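You operate a simulated robot arm through the tools that you are given. There is no shell and no other tool.

You are at the controls of a simulated robot arm. One attempt, no reset.

JOB
Gauge P5, P6 and P7, then pull up the loose nut.
Fine: to the mark with the red wrench; yellow gauge and wrench are laid on the bench; leave the other ports as they are.

It is judged by the outcome, as a careful person would: the job done as asked, and still so three seconds after it is handed in. It fails if anything else is knocked over, pushed out of place, dropped, spilled or broken.

ROBOT AND FRAMES
A 6-joint arm with a two-finger gripper, fixed in place. Base frame: the origin is at the foot of the arm, x ahead of it, y to its left, z up; the work surface is at about z = 780. Readings come in mm, degrees, newtons and seconds.
It reaches about 1298 mm from its shoulder. Its first joint turns from -149.0 to 149.0 degrees. Payload 1.57 kg.
The TCP is the grasp point between the finger pads, 21 mm short of the fingertips. In the tool frame z runs along the fingers and y along their closing line. Largest opening 70 mm; the body of the gripper starts 50 mm behind the TCP.
Orientation is told as [roll, pitch, yaw] about the base's x, y, z axes, in that order, counted from this pose: with the fingers straight down and closing along the base's y, the tool's x points along the base's -x, its y along +y and its z along -z.

CONTROLS
- The arm moves only by the tool send_rows. Its argument "increments" is a list that holds one entry, the list of rows, each a list of 7 numbers: the shift along the base's x, y, z in mm, then the turn, a rotation vector about the base's x, y, z in degrees, then the finger opening in mm, from 0 to 70. In form: [[[dx, dy, dz, rx, ry, rz, gripper], ...]]. A call has 1 to 20 rows; each row shifts and turns the commanded pose from where the row before left it. A row lasts 0.2 s, in which the tool goes at most 50 mm and 8.6 degrees; a call with a longer step from one row to the next is refused whole, and so is a gripper value outside its range. A pose out of reach is approached as far as the arm can. The call stops where the force on the tool passes 40 N (or 10 N more than at its start, if that is more) or the arm is blocked; 0.2 s more then pass. Each finger halts on what it meets, pressing with about 21 N; the grip force reading is that of the motor and also rises with nothing between the fingers. The clock runs only during rows and for 0.2 s after the last one: add rows that do not move to give the fingers time. It gives the time, the measured TCP pose, the force on the tool (base axes), the opening and the grip force at its end, in the units of the frame above (readings bear some noise), with the torque about the TCP (base axes, N m) and any sound that the robot's microphone picked up.
- Cameras (640 x 400 px; columns grow to the right, rows downward): "scene" is fixed at [211.7, 645.5, 1524.3]; the picture's right is [-0.81, -0.59, 0.00], its down [-0.32, 0.44, -0.84] and it looks along [0.49, -0.68, -0.55] (base axes); focal length 316 px, centre (320, 200). "wrist" rides on the gripper at [79, 4, -81] in the tool frame; the picture's right is [-0.05, 1.00, 0.00], its down [-0.67, -0.04, -0.74] and it looks along [-0.74, -0.04, 0.67] (tool axes); focal length 256 px, centre (320, 200). There is no depth. A picture from a camera that has moved, and an enlarged one, comes with that camera's place and axes in the base frame and with its lens. The place of the scene camera against the robot may be out by one fixed shift of up to 12 mm in any direction.
- capture(camera): a new picture of that camera. It takes no simulated time.
- raise_lower(by): slides the trunk up (or, below 0, down) by that many mm; the arm rides with it, the base frame stays. It gives what a move gives, with no picture.
- zoom(camera, box): a new picture of the part [left, top, right, bottom] of that camera's present view, enlarged. It takes no simulated time.
- close_job(): hands the job in; it is judged then, once.

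Nothing tells you positions but the pictures and the camera data. Unless the task says otherwise, let go and move clear before handing in.

The tools are called after "Call:" as name(argument=value, ...) on one line, values as JSON. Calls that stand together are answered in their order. send_rows: Moves the arm, as the interface text tells. Its arguments: {"type":"object","properties":{"increments":{"type":"array","items":{"type":"array","items":{"type":"array","items":{"type":"number"}}}}},"required":["increments"]} The other tools are called the same way: raise_lower (by) slides the trunk up or down; capture (camera) takes a picture; zoom (camera, box) takes an enlarged picture of a part of a camera's view; close_job () hands the job in.

At the start:

```text
time: 0.0
position: [541.8, -400.3, 1012.4]
tool_rot: [0.0, 0.0, 0.0]
ft_force: [0.1, -0.7, 0.2]
torque: [0.0, -0.03, 0.01]
gripper_width: 69.9
gripper_force: 0.0
trunk travel left (down, up): [-694.0, 276.0]
```

scene: 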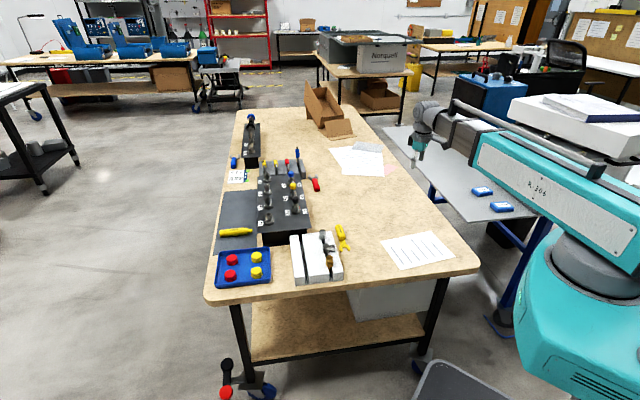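
wrist: 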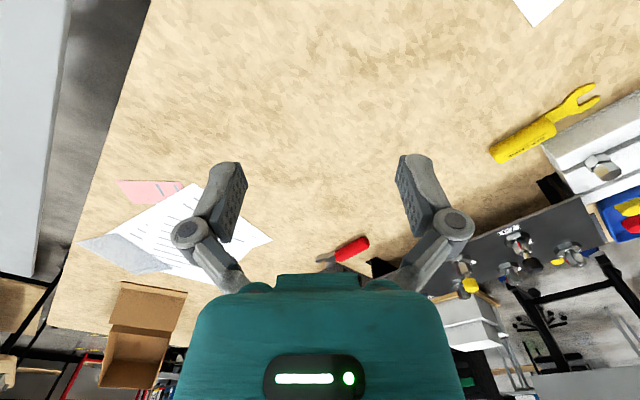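

I see a bench with a port panel (black), caps in a blue tray, a yellow tool, a red tool and a white fixture block. I'll zoom in on several areas before moving anything.

Call:
zoom(camera="scene", box=[240, 140, 340, 240])

Call:
zoom(camera="scene", box=[200, 210, 360, 310])

Call:
zoom(camera="scene", box=[210, 100, 310, 200])

Call:
zoom(camera="scene", box=[320, 130, 480, 280])

Call:
zoom(camera="wrist", box=[400, 60, 640, 300])

```text
4.00 times, centred on (290, 190) of scene
camera zoom: at [211.7, 645.5, 1524.3], right [-0.81, -0.59, 0.0], down [-0.32, 0.44, -0.84], along [0.49, -0.68, -0.55], focal length 1263 px, centre (440, 240)
```

zoom: 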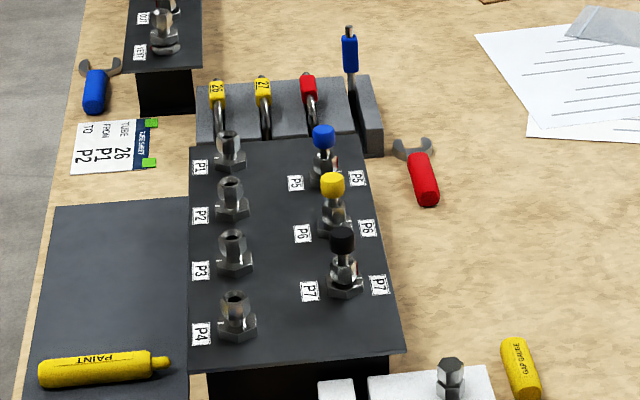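

```text
4.00 times, centred on (280, 260) of scene
camera zoom: at [211.7, 645.5, 1524.3], right [-0.81, -0.59, 0.0], down [-0.32, 0.44, -0.84], along [0.49, -0.68, -0.55], focal length 1263 px, centre (480, -40)
```

zoom: 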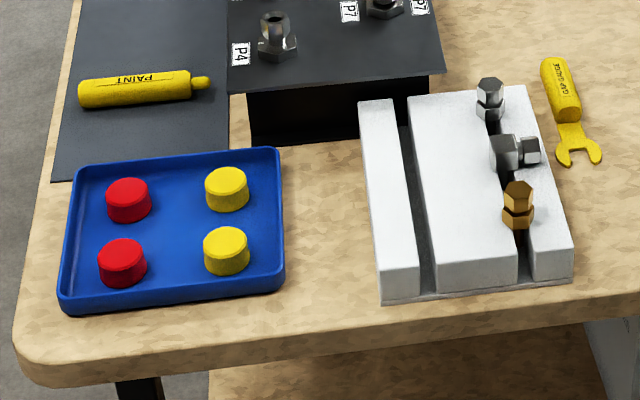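

```text
4.00 times, centred on (260, 150) of scene
camera zoom: at [211.7, 645.5, 1524.3], right [-0.81, -0.59, 0.0], down [-0.32, 0.44, -0.84], along [0.49, -0.68, -0.55], focal length 1263 px, centre (560, 400)
```

zoom: 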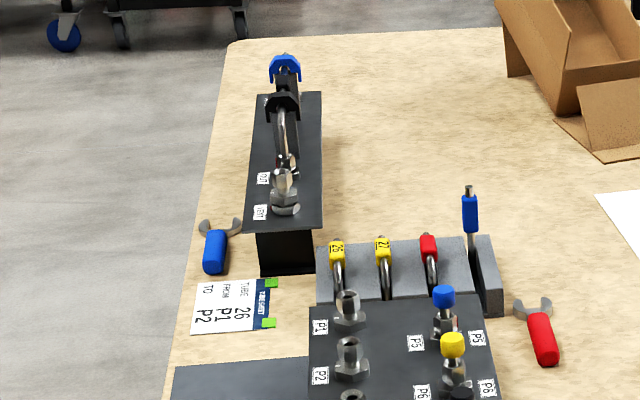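

```text
2.67 times, centred on (400, 205) of scene
camera zoom: at [211.7, 645.5, 1524.3], right [-0.81, -0.59, 0.0], down [-0.32, 0.44, -0.84], along [0.49, -0.68, -0.55], focal length 842 px, centre (107, 187)
```

zoom: 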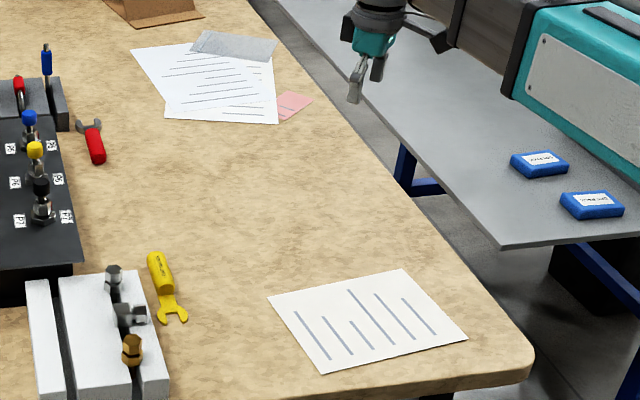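

```text
1.67 times, centred on (520, 180) of wrist
camera zoom: at [463.8, -398.5, 1093.6], right [0.05, 1.0, 0.0], down [0.67, -0.04, 0.74], along [0.74, -0.04, -0.67], focal length 427 px, centre (-13, 233)
```

zoom: 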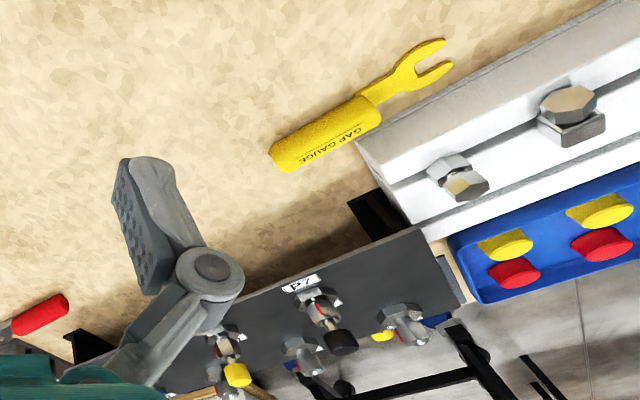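

The panel runs diagonally in the base frame: P5 is about (960,-190) and P7 about (830,-65). The yellow gauge lies near the white block and the red wrench is near (958,-360). I'll swing the wrist camera round to face the P5–P7 row and look closer.

Call:
send_rows(increments=[[[20, 20, 12, 0, 0, 6.43, 70], [20, 20, 12, 0, 0, 6.43, 70], [20, 20, 12, 0, 0, 6.43, 70], [20, 20, 12, 0, 0, 6.43, 70], [20, 20, 12, 0, 0, 6.43, 70], [20, 20, 12, 0, 0, 6.43, 70], [20, 20, 12, 0, 0, 6.43, 70]]])

Call:
capture(camera="wrist")

Call:
capture(camera="scene")

```text
time: 1.6
position: [684.5, -262.7, 1012.2]
tool_rot: [0.0, 0.0, 45.2]
ft_force: [-0.1, -0.4, -0.3]
torque: [0.0, -0.04, 0.0]
gripper_width: 70.1
gripper_force: 0.0
out of reach, approached as far as the arm can: row 1, 2, 3, 4, 5, 6, 7
trunk travel left (down, up): [-694.0, 276.0]
```

```text
taken
camera wrist: at [626.0, -316.5, 1093.6], right [-0.67, 0.74, 0.0], down [0.5, 0.45, 0.74], along [0.55, 0.5, -0.67], focal length 256 px, centre (320, 200)
```

wrist: 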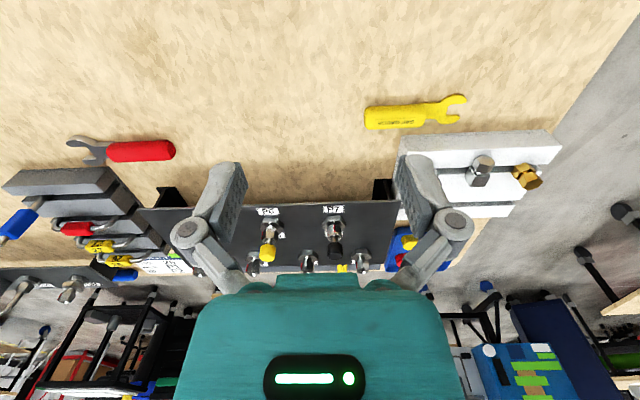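

```text
taken
```

scene: 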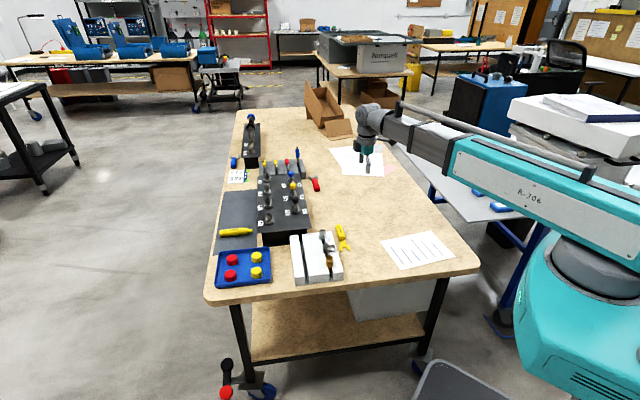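

The arm hit its height limit at about z=1012 because of the trunk position, so I may raise the trunk later. I can see the gauge around (690,-126) and the red wrench. I'll zoom in on the ports from here.

Call:
zoom(camera="wrist", box=[240, 190, 380, 290])

Call:
zoom(camera="wrist", box=[340, 80, 500, 180])

Call:
zoom(camera="wrist", box=[40, 110, 200, 210])

Call:
zoom(camera="scene", box=[275, 150, 325, 220])

Call:
zoom(camera="scene", box=[255, 160, 285, 190])

```text
4.00 times, centred on (310, 240) of wrist
camera zoom: at [626.0, -316.5, 1093.6], right [-0.67, 0.74, 0.0], down [0.5, 0.45, 0.74], along [0.55, 0.5, -0.67], focal length 1024 px, centre (360, 40)
```

zoom: 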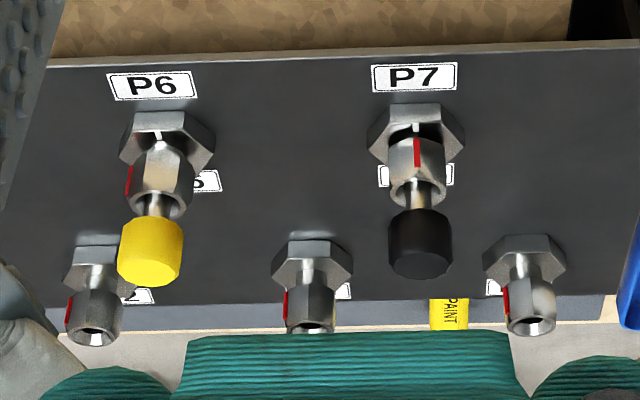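

```text
4.00 times, centred on (420, 130) of wrist
camera zoom: at [626.0, -316.5, 1093.6], right [-0.67, 0.74, 0.0], down [0.5, 0.45, 0.74], along [0.55, 0.5, -0.67], focal length 1024 px, centre (-80, 480)
```

zoom: 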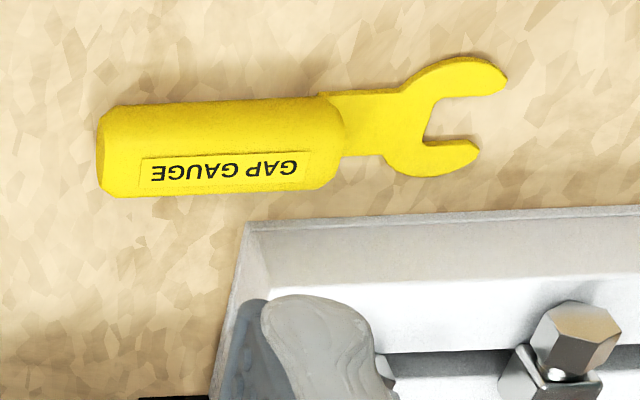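

```text
4.00 times, centred on (120, 160) of wrist
camera zoom: at [626.0, -316.5, 1093.6], right [-0.67, 0.74, 0.0], down [0.5, 0.45, 0.74], along [0.55, 0.5, -0.67], focal length 1024 px, centre (1120, 360)
```

zoom: 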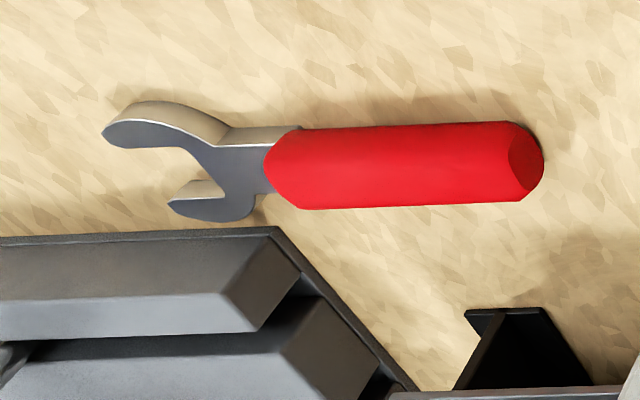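

```text
5.71 times, centred on (300, 185) of scene
camera zoom: at [211.7, 645.5, 1524.3], right [-0.81, -0.59, 0.0], down [-0.32, 0.44, -0.84], along [0.49, -0.68, -0.55], focal length 1804 px, centre (434, 286)
```

zoom: 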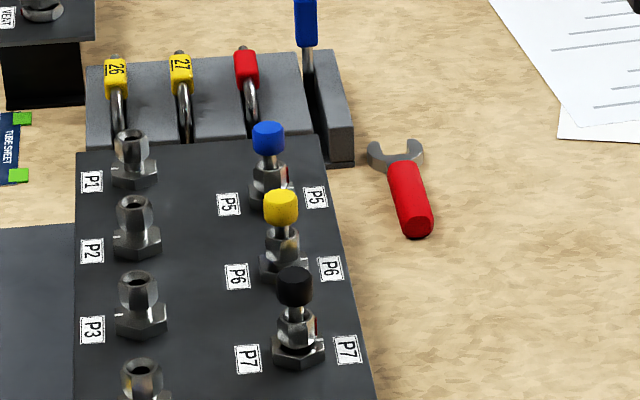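

```text
13.33 times, centred on (270, 175) of scene
camera zoom: at [211.7, 645.5, 1524.3], right [-0.81, -0.59, 0.0], down [-0.32, 0.44, -0.84], along [0.49, -0.68, -0.55], focal length 4209 px, centre (987, 533)
```

zoom: 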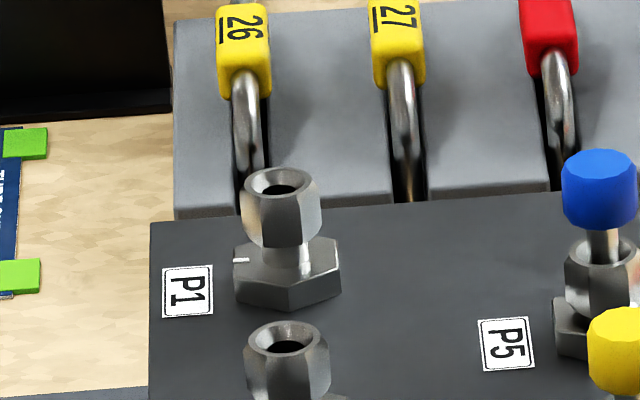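

Each fitting has a large body hex with a white mark and a smaller nut with a red mark. P7's marks look aligned, while P6's red mark is off to the left. I'll turn the gripper so it faces along the gauge and hold it above the gauge.

Call:
send_rows(increments=[[[1.3, 10.2, 0, 0, 0, 8, 70], [1.3, 10.2, 0, 0, 0, 8, 70], [1.3, 10.2, 0, 0, 0, 8, 70], [1.3, 10.2, 0, 0, 0, 8, 70], [1.3, 10.2, 0, 0, 0, 8, 70], [1.3, 10.2, 0, 0, 0, 8, 70], [1.3, 10.2, 0, 0, 0, 8, 70], [1.3, 10.2, 0, 0, 0, 8, 70], [1.3, 10.2, 0, 0, 0, 8, 70], [1.3, 10.2, 0, 0, 0, 8, 70], [1.3, 10.2, 0, 0, 0, 8, 70], [1.3, 10.2, 0, 0, 0, 8, 70]]])

Call:
capture(camera="wrist")

Call:
capture(camera="scene")

```text
time: 4.2
position: [697.0, -139.2, 1012.9]
tool_rot: [0.0, 0.0, 141.2]
ft_force: [0.6, -0.1, 0.0]
torque: [0.01, 0.02, -0.03]
gripper_width: 69.9
gripper_force: 0.1
trunk travel left (down, up): [-694.0, 276.0]
```

```text
taken
camera wrist: at [757.6, -192.8, 1093.6], right [-0.67, -0.75, 0.0], down [-0.5, 0.44, 0.74], along [-0.56, 0.5, -0.67], focal length 256 px, centre (320, 200)
```

wrist: 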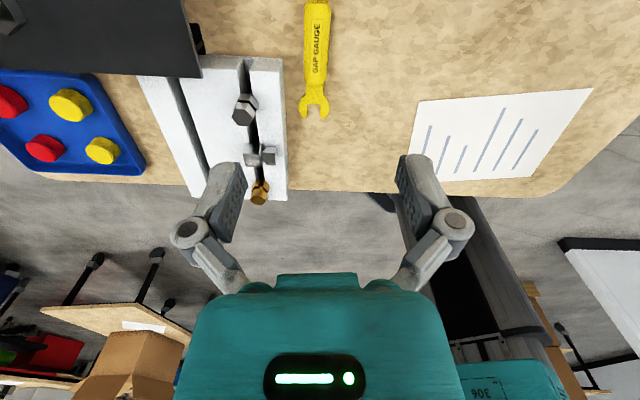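

```text
taken
```

scene: 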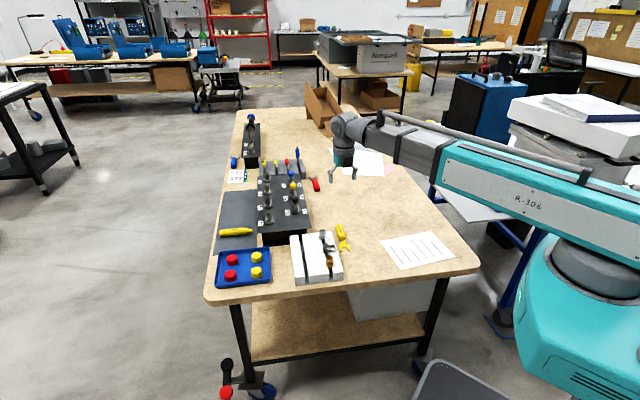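

Turning the wrist round works fine. The gauge's fork points at heading ≈135°, and its handle centre is near (694,-131). I'll align the yaw, tilt the tool back 30° so the camera can later see the fork and the fitting gaps, and come down a little.

Call:
send_rows(increments=[[[1.5, 0, -10, 0, 0, -6.2, 60], [1, 0, -10, 5.303, 5.303, 0, 60], [1, 0, -10, 5.303, 5.303, 0, 60], [1, 0, -10, 5.303, 5.303, 0, 60], [1, 0, -10, 5.303, 5.303, 0, 60]]])

Call:
capture(camera="wrist")

Call:
capture(camera="scene")

```text
time: 5.4
position: [702.6, -138.4, 1035.5]
tool_rot: [-0.3, -29.4, 134.9]
ft_force: [-0.5, 0.0, -0.4]
torque: [-0.01, -0.02, 0.03]
gripper_width: 60.1
gripper_force: 0.1
out of reach, approached as far as the arm can: row 1, 2, 3, 4, 5
trunk travel left (down, up): [-694.0, 276.0]
```

```text
taken
camera wrist: at [777.8, -219.2, 1068.0], right [-0.74, -0.67, 0.02], down [-0.13, 0.17, 0.98], along [-0.66, 0.72, -0.21], focal length 256 px, centre (320, 200)
```

wrist: 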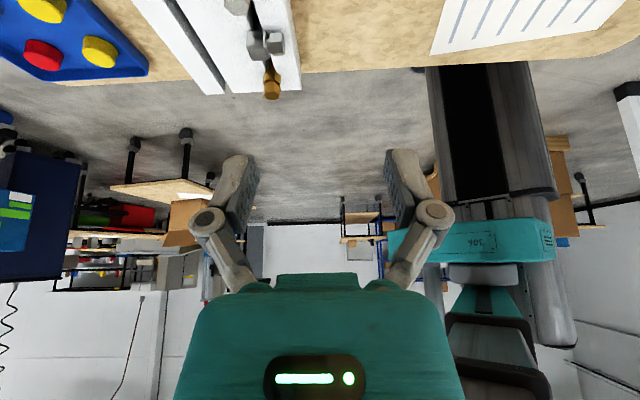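

```text
taken
```

scene: 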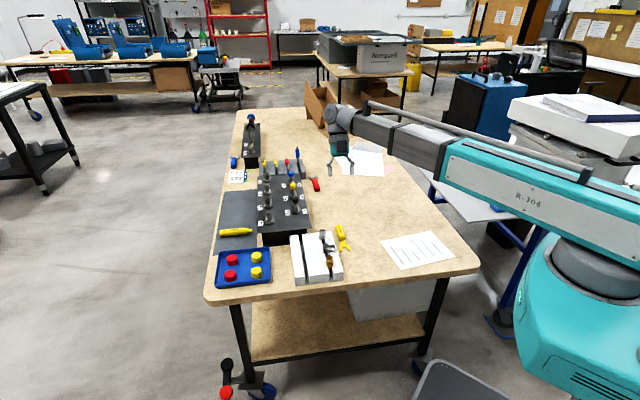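

The arm only moves in a horizontal plane, so height has to come from the trunk slide; tilting gives only a small change. The tool is now tilted 30° above the gauge. I'll shift back along the handle slightly and lower the trunk in stages.

Call:
send_rows(increments=[[[5.7, -6.5, 0, 0, 0, 0, 52], [0, 0, 0, 0, 0, 0, 52]]])

Call:
raise_lower(by=-140)

Call:
capture(camera="wrist")

Call:
capture(camera="scene")

```text
time: 6.0
position: [710.8, -142.6, 1036.4]
tool_rot: [-0.3, -29.3, 134.8]
ft_force: [-0.3, 1.0, -0.1]
torque: [-0.01, -0.02, 0.01]
gripper_width: 51.8
gripper_force: 0.0
trunk travel left (down, up): [-694.0, 276.0]
```

```text
time: 7.7
position: [710.5, -143.5, 894.9]
tool_rot: [-0.2, -29.3, 134.8]
ft_force: [0.1, 0.7, 0.0]
torque: [0.01, -0.02, 0.02]
gripper_width: 52.0
gripper_force: 0.0
trunk travel left (down, up): [-554.0, 416.0]
```

```text
taken
camera wrist: at [784.5, -223.9, 928.2], right [-0.74, -0.67, 0.02], down [-0.13, 0.18, 0.98], along [-0.66, 0.72, -0.22], focal length 256 px, centre (320, 200)
```

wrist: 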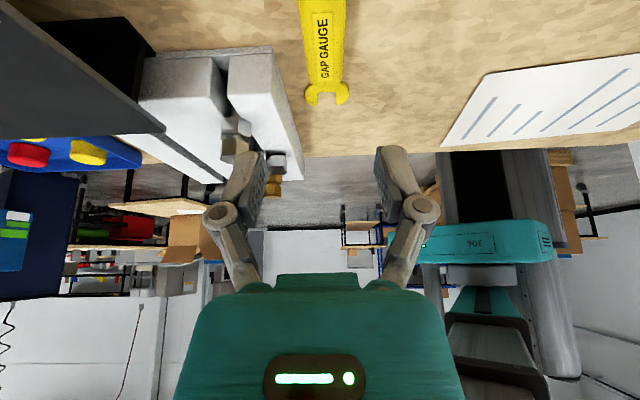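

```text
taken
```

scene: 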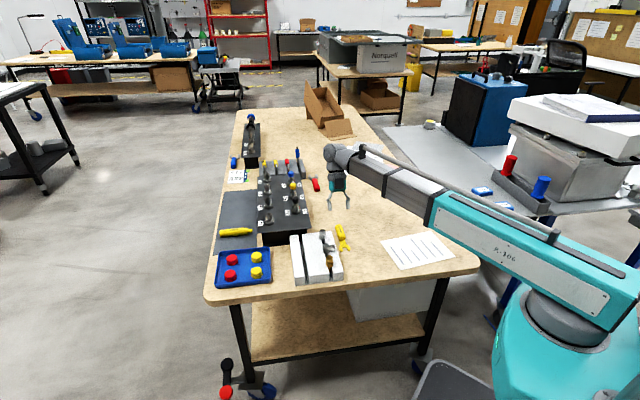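

The gauge is centred ahead between the fingers. I'll zoom in to check the fork height and the clearance to the white block.

Call:
zoom(camera="wrist", box=[260, 0, 400, 110])

Call:
zoom(camera="scene", box=[285, 170, 365, 270])

```text
3.64 times, centred on (330, 55) of wrist
camera zoom: at [784.5, -223.9, 928.2], right [-0.74, -0.67, 0.02], down [-0.13, 0.18, 0.98], along [-0.66, 0.72, -0.22], focal length 931 px, centre (284, 727)
```

zoom: 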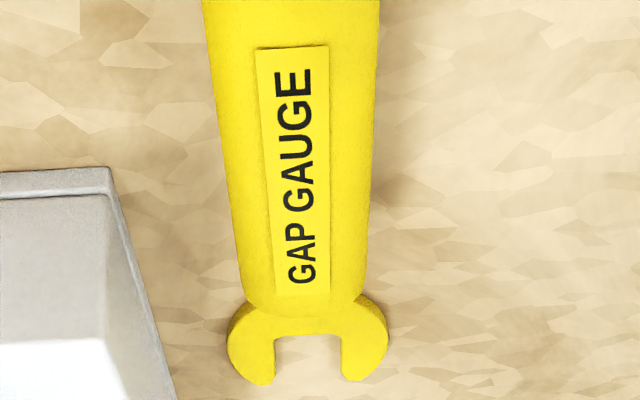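

```text
4.00 times, centred on (325, 220) of scene
camera zoom: at [211.7, 645.5, 1524.3], right [-0.81, -0.59, 0.0], down [-0.32, 0.44, -0.84], along [0.49, -0.68, -0.55], focal length 1263 px, centre (300, 120)
```

zoom: 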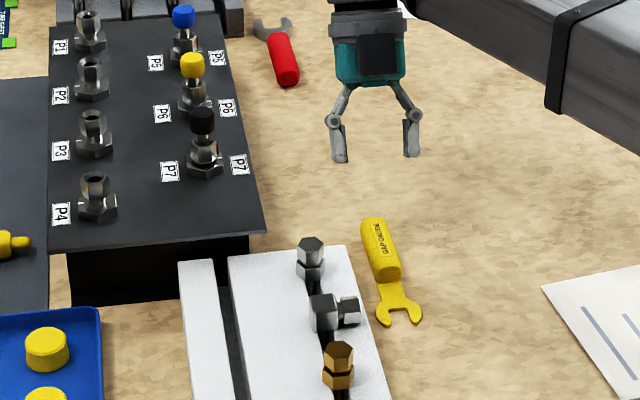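

Block clearance is fine: it starts about 155 mm ahead of the camera and the fingers reach about 137 mm. I'll move 8 mm forward along the handle and lower to just above the grasp height.

Call:
send_rows(increments=[[[-8.1, 6.0, 0, 0, 0, 0, 52], [0, 0, 0, 0, 0, 0, 52]]])

Call:
raise_lower(by=-72)

Call:
capture(camera="wrist")

Call:
zoom(camera="scene", box=[285, 170, 405, 270])

```text
time: 8.3
position: [702.8, -137.2, 895.2]
tool_rot: [-0.3, -29.3, 134.9]
ft_force: [-0.3, 0.1, -0.1]
torque: [-0.01, -0.04, -0.02]
gripper_width: 52.3
gripper_force: 0.1
trunk travel left (down, up): [-554.0, 416.0]
```

```text
time: 9.4
position: [702.1, -137.2, 824.7]
tool_rot: [-0.2, -29.2, 134.8]
ft_force: [-0.2, 0.6, -0.9]
torque: [-0.03, 0.0, 0.01]
gripper_width: 52.1
gripper_force: 0.1
trunk travel left (down, up): [-482.0, 488.0]
```

```text
taken
camera wrist: at [776.4, -218.2, 856.2], right [-0.74, -0.67, 0.02], down [-0.13, 0.18, 0.98], along [-0.66, 0.72, -0.22], focal length 256 px, centre (320, 200)
```

wrist: 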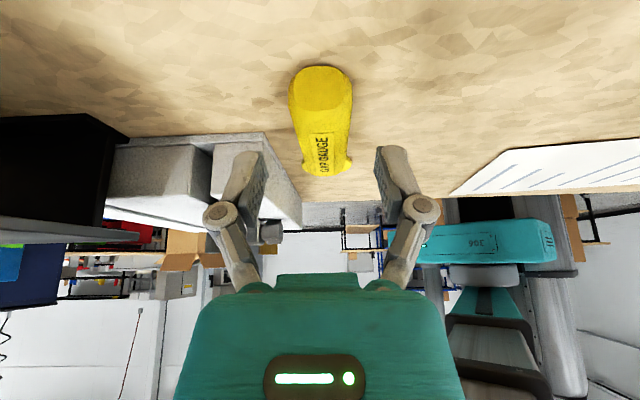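

```text
4.00 times, centred on (345, 220) of scene
camera zoom: at [211.7, 645.5, 1524.3], right [-0.81, -0.59, 0.0], down [-0.32, 0.44, -0.84], along [0.49, -0.68, -0.55], focal length 1263 px, centre (220, 120)
```

zoom: 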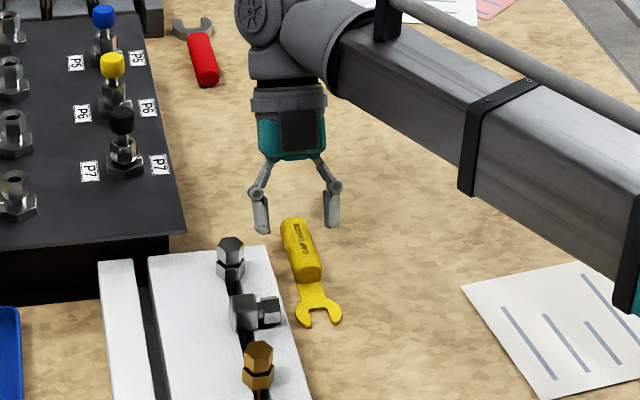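

The fingers straddle the handle and are well centred on it. I'll lower to grasp height and close.

Call:
raise_lower(by=-18.5)

Call:
send_rows(increments=[[[0, 0, 0, 0, 0, 0, 40], [0, 0, 0, 0, 0, 0, 30], [0, 0, 0, 0, 0, 0, 20], [0, 0, 0, 0, 0, 0, 10], [0, 0, 0, 0, 0, 0, 5], [0, 0, 0, 0, 0, 0, 5]]])

Call:
capture(camera="wrist")

Call:
zoom(camera="scene", box=[285, 170, 405, 270])

```text
time: 10.0
position: [701.8, -136.9, 805.0]
tool_rot: [-0.3, -29.4, 134.8]
ft_force: [0.1, 0.4, -0.8]
torque: [0.04, -0.01, -0.01]
gripper_width: 52.2
gripper_force: 0.0
trunk travel left (down, up): [-463.0, 507.0]
```

```text
time: 11.4
position: [700.3, -136.9, 805.2]
tool_rot: [-0.3, -29.3, 134.7]
ft_force: [-0.9, -0.2, 1.3]
torque: [0.01, 0.07, -0.05]
gripper_width: 25.3
gripper_force: 21.2
trunk travel left (down, up): [-463.0, 507.0]
```

```text
taken
camera wrist: at [776.4, -218.2, 837.7], right [-0.74, -0.67, 0.02], down [-0.13, 0.18, 0.98], along [-0.66, 0.72, -0.22], focal length 256 px, centre (320, 200)
```

wrist: 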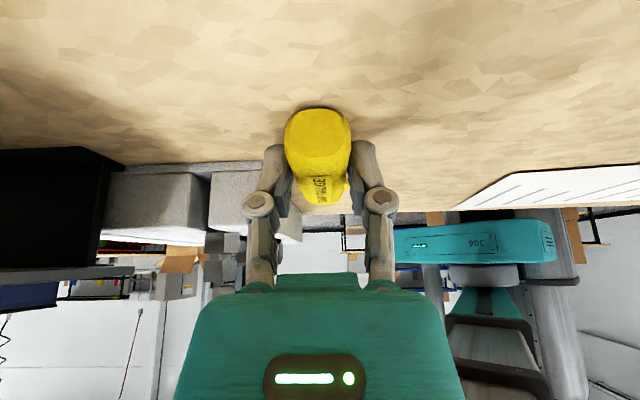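

```text
4.00 times, centred on (345, 220) of scene
camera zoom: at [211.7, 645.5, 1524.3], right [-0.81, -0.59, 0.0], down [-0.32, 0.44, -0.84], along [0.49, -0.68, -0.55], focal length 1263 px, centre (220, 120)
```

zoom: 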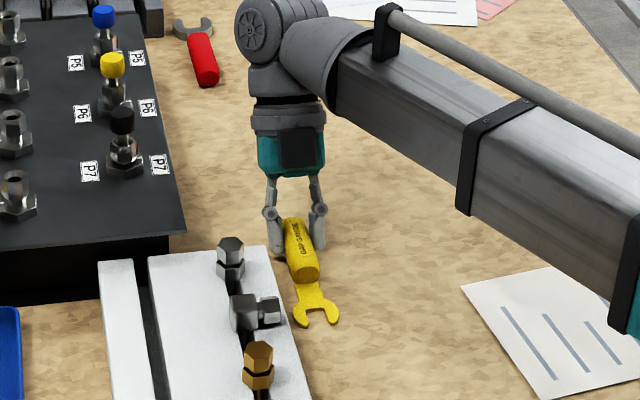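

The handle is gripped, with the opening at 25.3 mm. I'll raise the trunk and check that the gauge came up straight.

Call:
raise_lower(by=150)

Call:
capture(camera="wrist")

Call:
zoom(camera="scene", box=[265, 120, 385, 240])

Call:
zoom(camera="wrist", box=[240, 80, 400, 220])

```text
time: 13.2
position: [701.4, -136.8, 956.1]
tool_rot: [-0.4, -29.3, 134.9]
ft_force: [-0.3, -0.2, -0.3]
torque: [-0.01, -0.03, 0.0]
gripper_width: 25.1
gripper_force: 21.1
trunk travel left (down, up): [-613.0, 357.0]
```

```text
taken
camera wrist: at [776.5, -218.2, 987.5], right [-0.74, -0.67, 0.02], down [-0.13, 0.18, 0.98], along [-0.66, 0.72, -0.22], focal length 256 px, centre (320, 200)
```

wrist: 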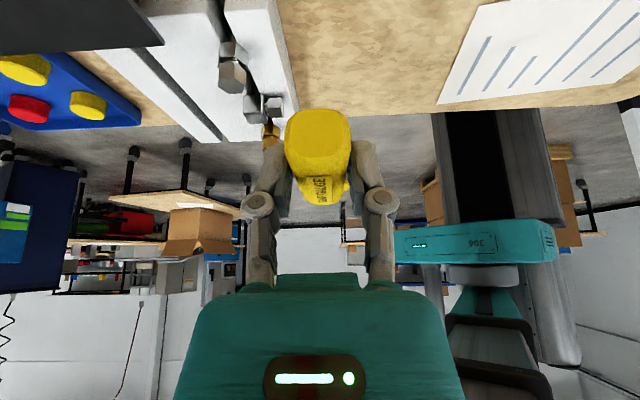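

```text
3.33 times, centred on (325, 180) of scene
camera zoom: at [211.7, 645.5, 1524.3], right [-0.81, -0.59, 0.0], down [-0.32, 0.44, -0.84], along [0.49, -0.68, -0.55], focal length 1052 px, centre (303, 267)
```

zoom: 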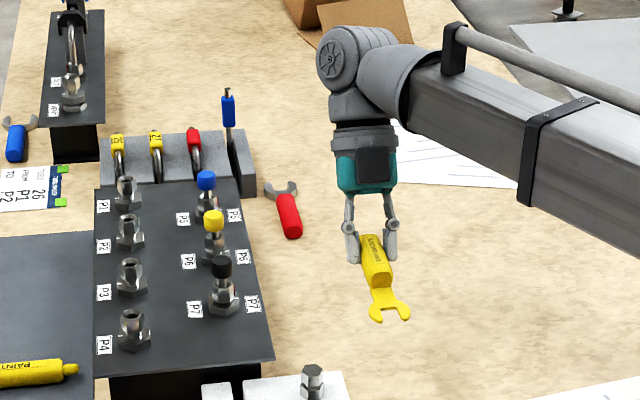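

```text
2.86 times, centred on (320, 150) of wrist
camera zoom: at [776.5, -218.2, 987.5], right [-0.74, -0.67, 0.02], down [-0.13, 0.18, 0.98], along [-0.66, 0.72, -0.22], focal length 731 px, centre (320, 343)
```

zoom: 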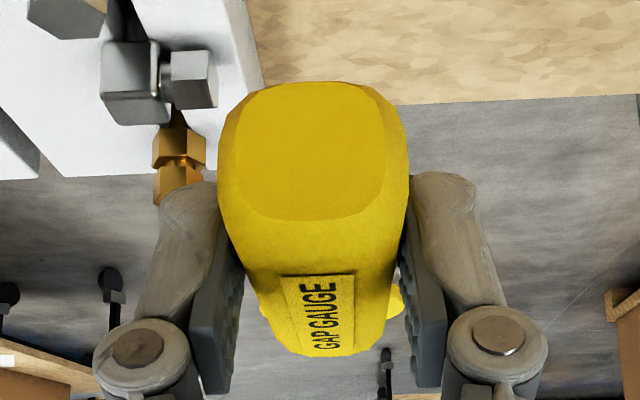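

The gauge is held firmly, with the fork plane about 25 mm below the TCP. Next I'll back off towards the robot and turn to face the P6/P7 ports at heading 45° so I can look at the gaps from the side.

Call:
send_rows(increments=[[[18, -38, 0, 0, 0, 0, 5], [18, -38, 0, 0, 0, 0, 5], [17, -37, 0, 0, 0, 0, 5], [0, 0, 0, 0, 0, -8.2, 5], [0, 0, 0, 0, 0, -8.2, 5], [0, 0, 0, 0, 0, -8.2, 5], [0, 0, 0, 0, 0, -8.2, 5], [0, 0, 0, 0, 0, -8.2, 5], [0, 0, 0, 0, 0, -8.2, 5], [0, 0, 0, 0, 0, -8.2, 5], [0, 0, 0, 0, 0, -8.2, 5], [0, 0, 0, 0, 0, -8.2, 5], [0, 0, 0, 0, 0, -8.2, 5], [0, 0, 0, 0, 0, -8, 5]]])

Call:
capture(camera="wrist")

Call:
capture(camera="scene")

```text
time: 16.2
position: [756.3, -248.1, 956.0]
tool_rot: [-0.3, -29.3, 44.7]
ft_force: [0.4, 0.5, -0.7]
torque: [0.0, 0.01, -0.02]
gripper_width: 25.1
gripper_force: 21.2
out of reach, approached as far as the arm can: row 3
trunk travel left (down, up): [-613.0, 357.0]
```

```text
taken
camera wrist: at [676.4, -321.5, 987.7], right [-0.67, 0.74, 0.02], down [0.18, 0.13, 0.98], along [0.72, 0.66, -0.22], focal length 256 px, centre (320, 200)
```

wrist: 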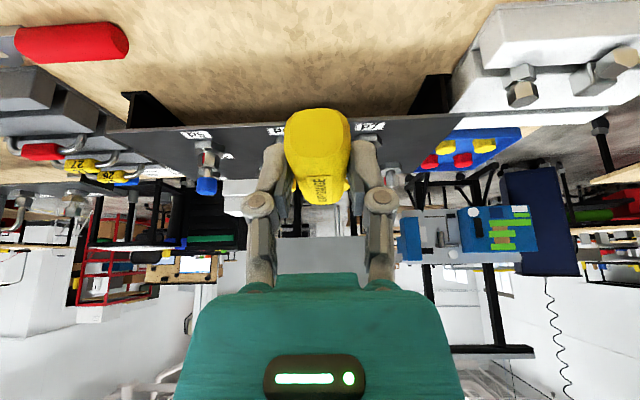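

```text
taken
```

scene: 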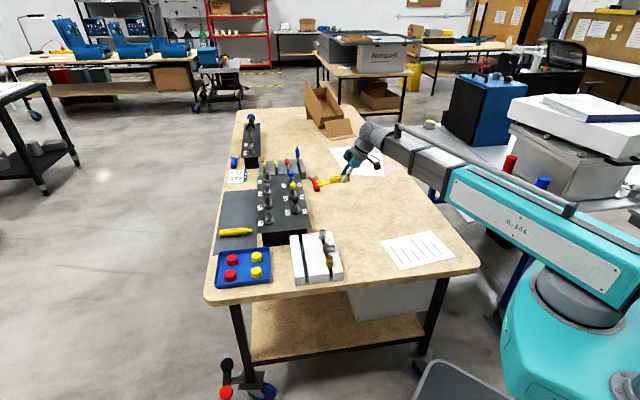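

P5 is visible at the left of the wrist view, and P6 and P7 are behind the fingers. I'll zoom in on P5 and on the scene view of the gauge and ports.

Call:
zoom(camera="wrist", box=[170, 115, 250, 205])

Call:
zoom(camera="wrist", box=[260, 100, 420, 220])

Call:
zoom(camera="scene", box=[270, 150, 370, 220])

Call:
zoom(camera="scene", box=[280, 165, 310, 220])

```text
4.44 times, centred on (210, 160) of wrist
camera zoom: at [676.4, -321.5, 987.7], right [-0.67, 0.74, 0.02], down [0.18, 0.13, 0.98], along [0.72, 0.66, -0.22], focal length 1138 px, centre (809, 378)
```

zoom: 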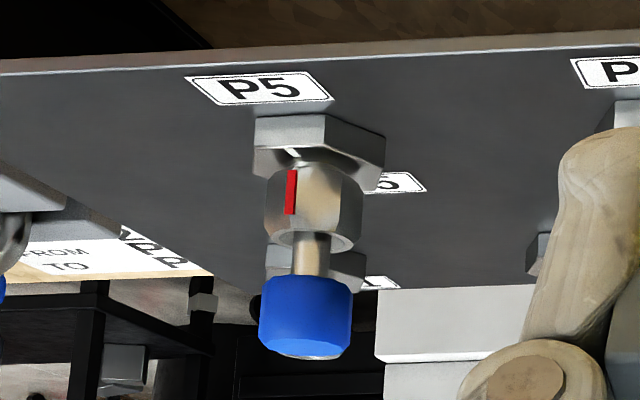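

```text
3.33 times, centred on (340, 160) of wrist
camera zoom: at [676.4, -321.5, 987.7], right [-0.67, 0.74, 0.02], down [0.18, 0.13, 0.98], along [0.72, 0.66, -0.22], focal length 853 px, centre (253, 333)
```

zoom: 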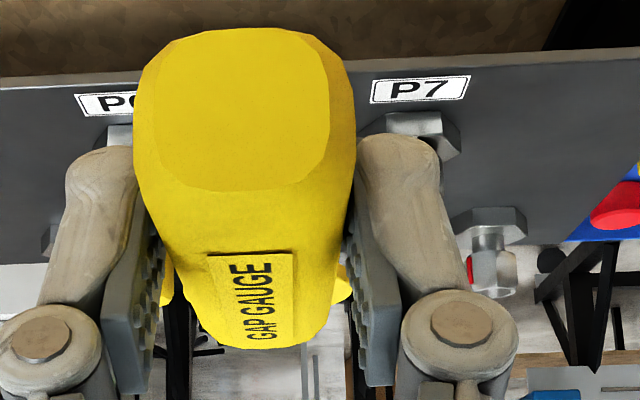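

```text
5.71 times, centred on (320, 185) of scene
camera zoom: at [211.7, 645.5, 1524.3], right [-0.81, -0.59, 0.0], down [-0.32, 0.44, -0.84], along [0.49, -0.68, -0.55], focal length 1804 px, centre (320, 286)
```

zoom: 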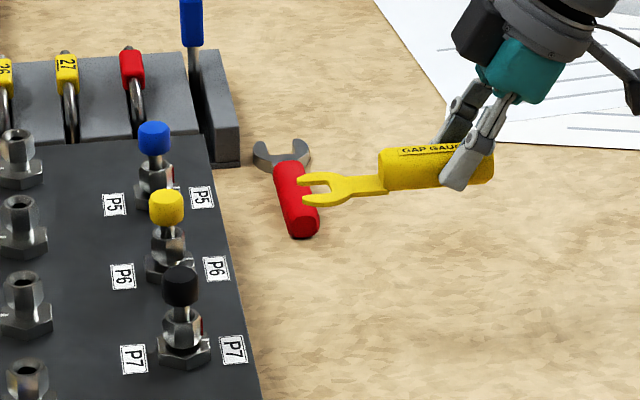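

```text
7.27 times, centred on (295, 192) of scene
camera zoom: at [211.7, 645.5, 1524.3], right [-0.81, -0.59, 0.0], down [-0.32, 0.44, -0.84], along [0.49, -0.68, -0.55], focal length 2296 px, centre (502, 254)
```

zoom: 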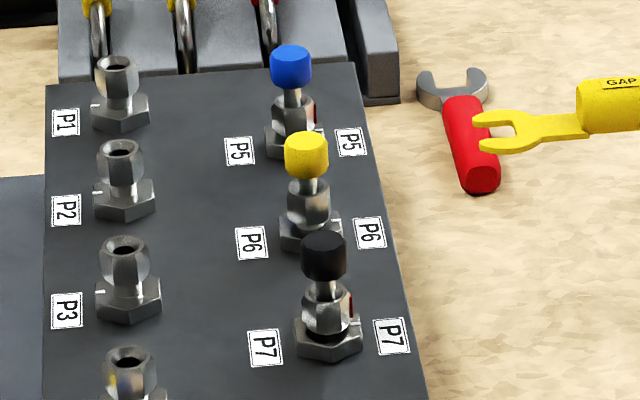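

P5's red mark is in line with its white mark, as is P7's; only P6 looks off. The tilted grip hides the fork from the wrist camera, so I'll lay the gauge on open bench and re-grip it vertically near the front of the handle. That way the camera will see the fork and nut together.

Call:
send_rows(increments=[[[-20, -22, 0, 0, 0, 0, 5], [0, 0, 0, 0, 0, 0, 5]]])

Call:
raise_lower(by=-100)

Call:
zoom(camera="scene", box=[260, 140, 400, 240])

Call:
capture(camera="wrist")

```text
time: 16.8
position: [735.0, -268.9, 956.3]
tool_rot: [-0.2, -29.2, 44.8]
ft_force: [0.2, -0.2, -0.8]
torque: [0.01, -0.02, -0.01]
gripper_width: 25.4
gripper_force: 20.9
trunk travel left (down, up): [-613.0, 357.0]
```

```text
time: 18.1
position: [736.4, -267.7, 854.7]
tool_rot: [-0.3, -29.2, 44.8]
ft_force: [0.5, 0.1, -0.8]
torque: [-0.02, 0.0, -0.01]
gripper_width: 24.8
gripper_force: 21.0
trunk travel left (down, up): [-513.0, 457.0]
```

```text
4.00 times, centred on (330, 190) of scene
camera zoom: at [211.7, 645.5, 1524.3], right [-0.81, -0.59, 0.0], down [-0.32, 0.44, -0.84], along [0.49, -0.68, -0.55], focal length 1263 px, centre (280, 240)
```

zoom: 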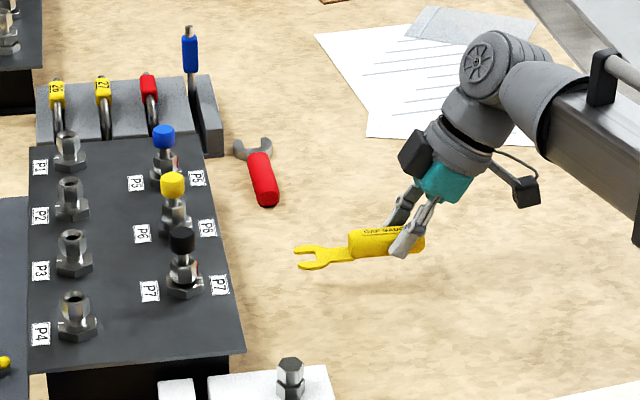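

```text
taken
camera wrist: at [656.6, -343.3, 887.7], right [-0.67, 0.74, 0.02], down [0.18, 0.13, 0.98], along [0.72, 0.66, -0.22], focal length 256 px, centre (320, 200)
```

wrist: 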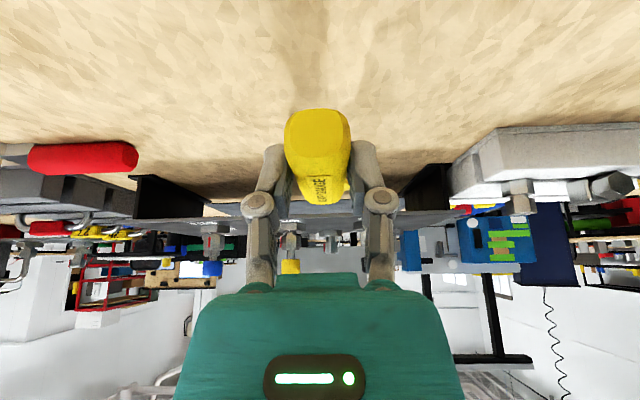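

At this height the wrist camera sees the fittings almost from the side. I'll zoom in to compare the gaps before laying the gauge down.

Call:
zoom(camera="wrist", box=[190, 215, 240, 285])

Call:
zoom(camera="wrist", box=[270, 210, 320, 280])

Call:
zoom(camera="wrist", box=[190, 200, 350, 290])

```text
5.71 times, centred on (215, 250) of wrist
camera zoom: at [656.6, -343.3, 887.7], right [-0.67, 0.74, 0.02], down [0.18, 0.13, 0.98], along [0.72, 0.66, -0.22], focal length 1463 px, centre (920, -86)
```

zoom: 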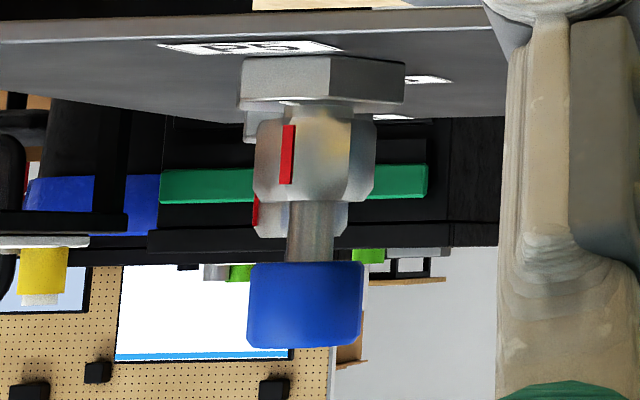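

```text
5.71 times, centred on (295, 245) of wrist
camera zoom: at [656.6, -343.3, 887.7], right [-0.67, 0.74, 0.02], down [0.18, 0.13, 0.98], along [0.72, 0.66, -0.22], focal length 1463 px, centre (463, -57)
```

zoom: 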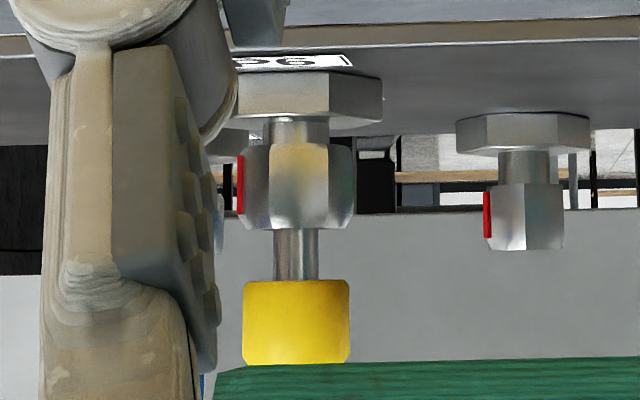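

```text
4.00 times, centred on (270, 245) of wrist
camera zoom: at [656.6, -343.3, 887.7], right [-0.67, 0.74, 0.02], down [0.18, 0.13, 0.98], along [0.72, 0.66, -0.22], focal length 1024 px, centre (520, 20)
```

zoom: 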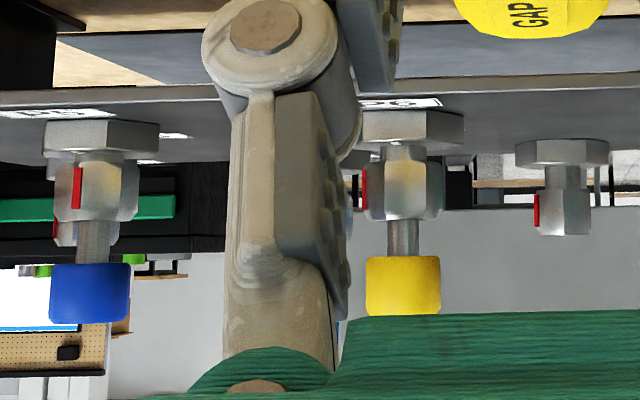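

P6 clearly has the wider gap, roughly 854.5 to 860, while P5's is only about 2.5 mm. The gauge will confirm this. I'll finish laying the gauge on the bench and release it so I can re-grip.

Call:
raise_lower(by=-40)

Call:
raise_lower(by=-9.5)

Call:
send_rows(increments=[[[0, 0, 0, 0, 0, 0, 26], [0, 0, 0, 0, 0, 0, 32], [0, 0, 0, 0, 0, 0, 40], [0, 0, 0, 0, 0, 0, 50], [0, 0, 0, 0, 0, 0, 60], [0, 0, 0, 0, 0, 0, 60]]])

Call:
raise_lower(by=100)

Call:
capture(camera="wrist")

Call:
zoom(camera="scene", box=[260, 140, 400, 240])

```text
time: 18.9
position: [737.4, -268.3, 815.4]
tool_rot: [-0.3, -29.3, 44.8]
ft_force: [0.2, -0.2, 0.2]
torque: [0.0, 0.01, 0.01]
gripper_width: 25.5
gripper_force: 20.4
trunk travel left (down, up): [-473.0, 497.0]
```

```text
time: 19.5
position: [736.2, -269.1, 805.5]
tool_rot: [-0.3, -29.3, 44.7]
ft_force: [0.0, 0.2, -0.1]
torque: [-0.04, -0.01, 0.02]
gripper_width: 24.9
gripper_force: 21.5
trunk travel left (down, up): [-464.0, 506.0]
```

```text
time: 20.9
position: [737.0, -268.5, 806.1]
tool_rot: [-0.3, -29.3, 44.7]
ft_force: [-0.2, 0.3, 0.2]
torque: [-0.03, 0.01, -0.01]
gripper_width: 59.8
gripper_force: 0.1
trunk travel left (down, up): [-464.0, 506.0]
```

```text
time: 22.2
position: [736.9, -269.6, 906.2]
tool_rot: [-0.3, -29.3, 44.9]
ft_force: [0.5, 0.7, -0.3]
torque: [0.02, -0.01, -0.04]
gripper_width: 60.0
gripper_force: 0.0
trunk travel left (down, up): [-564.0, 406.0]
```

```text
taken
camera wrist: at [656.7, -343.3, 938.1], right [-0.67, 0.74, 0.02], down [0.18, 0.13, 0.98], along [0.72, 0.66, -0.22], focal length 256 px, centre (320, 200)
```

wrist: 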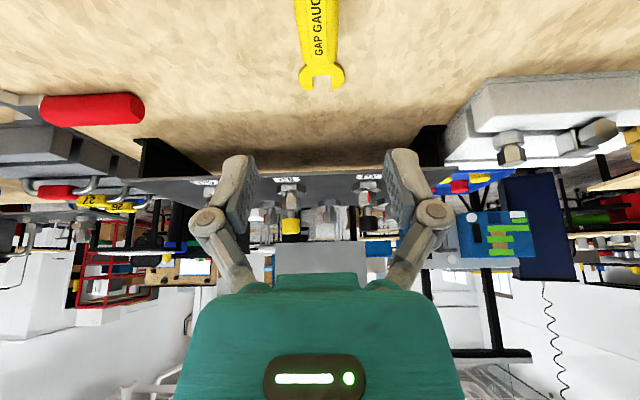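

```text
4.00 times, centred on (330, 190) of scene
camera zoom: at [211.7, 645.5, 1524.3], right [-0.81, -0.59, 0.0], down [-0.32, 0.44, -0.84], along [0.49, -0.68, -0.55], focal length 1263 px, centre (280, 240)
```

zoom: 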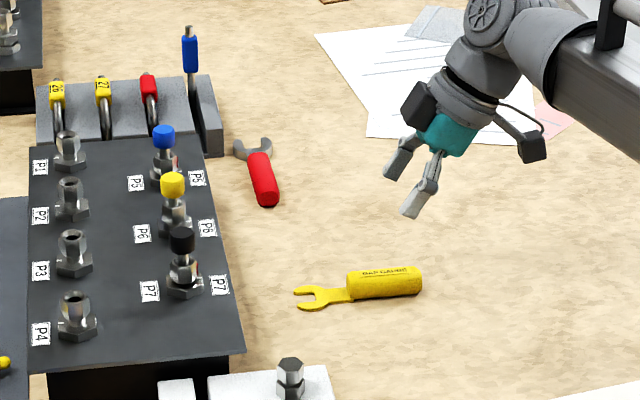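

The gauge is laid flat. While the tilted camera has a clear view, I'll zoom in on P6 and P7 to compare the gaps and fix their positions.

Call:
zoom(camera="wrist", box=[265, 170, 325, 240])

Call:
zoom(camera="wrist", box=[345, 165, 395, 240])

Call:
zoom(camera="wrist", box=[280, 0, 380, 100])

Call:
zoom(camera="wrist", box=[0, 80, 160, 180])

```text
5.71 times, centred on (295, 205) of wrist
camera zoom: at [656.7, -343.3, 938.1], right [-0.67, 0.74, 0.02], down [0.18, 0.13, 0.98], along [0.72, 0.66, -0.22], focal length 1463 px, centre (463, 171)
```

zoom: 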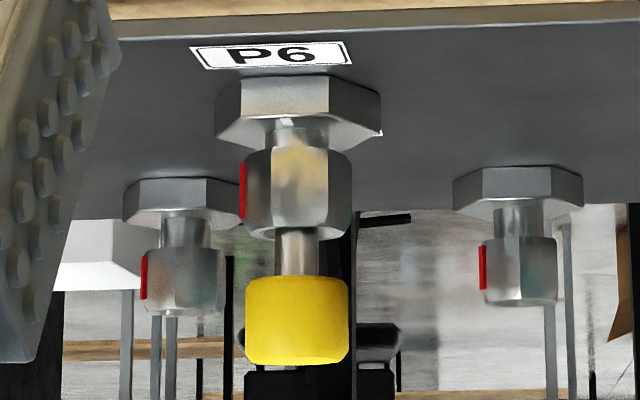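

```text
5.33 times, centred on (370, 202) of wrist
camera zoom: at [656.7, -343.3, 938.1], right [-0.67, 0.74, 0.02], down [0.18, 0.13, 0.98], along [0.72, 0.66, -0.22], focal length 1365 px, centre (53, 187)
```

zoom: 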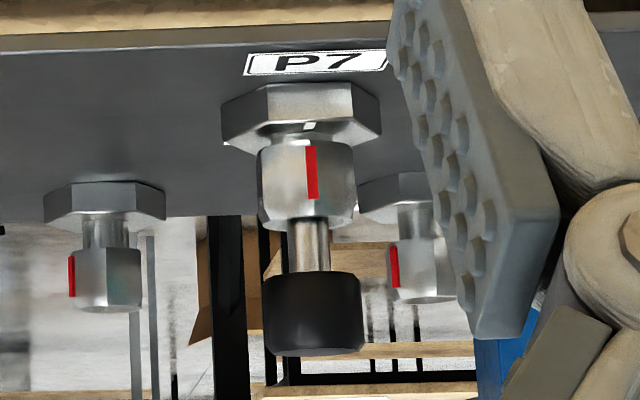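

```text
4.00 times, centred on (330, 50) of wrist
camera zoom: at [656.7, -343.3, 938.1], right [-0.67, 0.74, 0.02], down [0.18, 0.13, 0.98], along [0.72, 0.66, -0.22], focal length 1024 px, centre (280, 800)
```

zoom: 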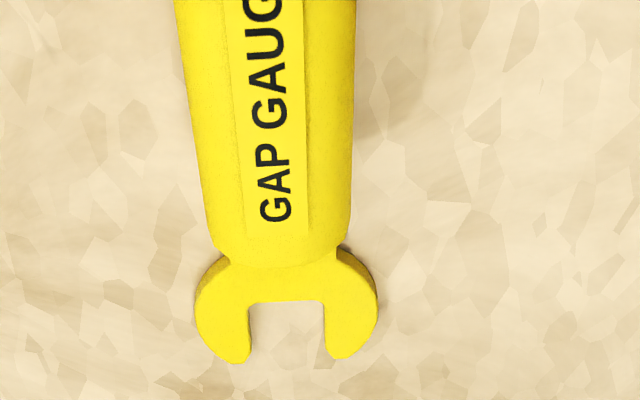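

```text
4.00 times, centred on (80, 130) of wrist
camera zoom: at [656.7, -343.3, 938.1], right [-0.67, 0.74, 0.02], down [0.18, 0.13, 0.98], along [0.72, 0.66, -0.22], focal length 1024 px, centre (1280, 480)
```

zoom: 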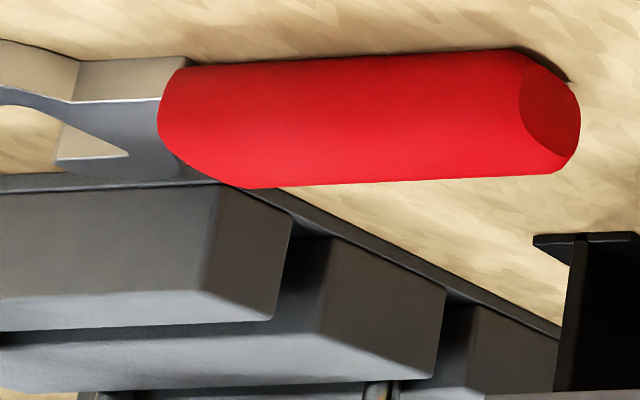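

P5 and P7 are tight with aligned marks; P6 has a wide gap and its red mark is about 70–80° counter-clockwise of the white one. Now I'll straighten the tool to vertical and move above the front part of the gauge handle.

Call:
send_rows(increments=[[[7.2, 7, 0, -5.18, 5.18, 0, 60], [7.2, 7, 0, -5.18, 5.18, 0, 60], [7.2, 7, 0, -5.18, 5.18, 0, 60], [7, 7, 0, -5.18, 5.18, 0, 60], [0, 0, 0, 0, 0, 0, 60]]])

Call:
capture(camera="wrist")

Call:
zoom(camera="scene", box=[260, 140, 400, 240])

```text
time: 23.4
position: [765.4, -241.6, 883.4]
tool_rot: [-0.3, 0.1, 44.8]
ft_force: [0.5, -0.2, -0.4]
torque: [-0.02, 0.01, -0.01]
gripper_width: 60.0
gripper_force: 0.0
out of reach, approached as far as the arm can: row 1, 2, 3
trunk travel left (down, up): [-564.0, 406.0]
```

```text
taken
camera wrist: at [706.3, -294.5, 963.6], right [-0.67, 0.75, -0.01], down [0.49, 0.45, 0.74], along [0.56, 0.49, -0.67], focal length 256 px, centre (320, 200)
```

wrist: 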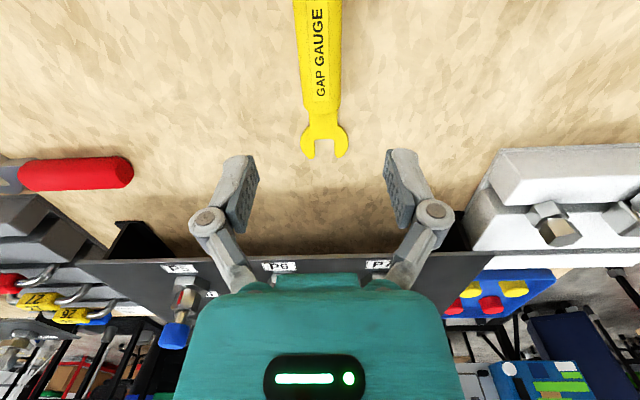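

```text
4.00 times, centred on (330, 190) of scene
camera zoom: at [211.7, 645.5, 1524.3], right [-0.81, -0.59, 0.0], down [-0.32, 0.44, -0.84], along [0.49, -0.68, -0.55], focal length 1263 px, centre (280, 240)
```

zoom: 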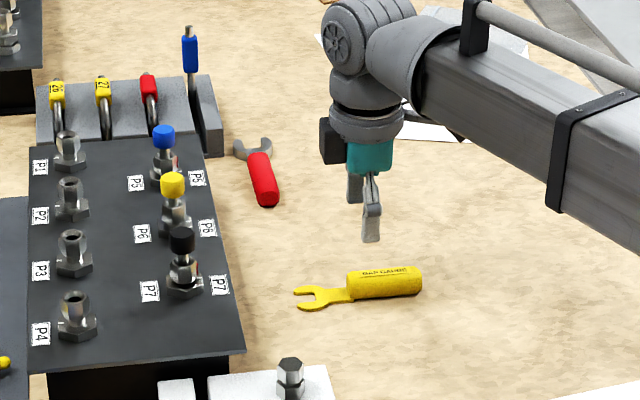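

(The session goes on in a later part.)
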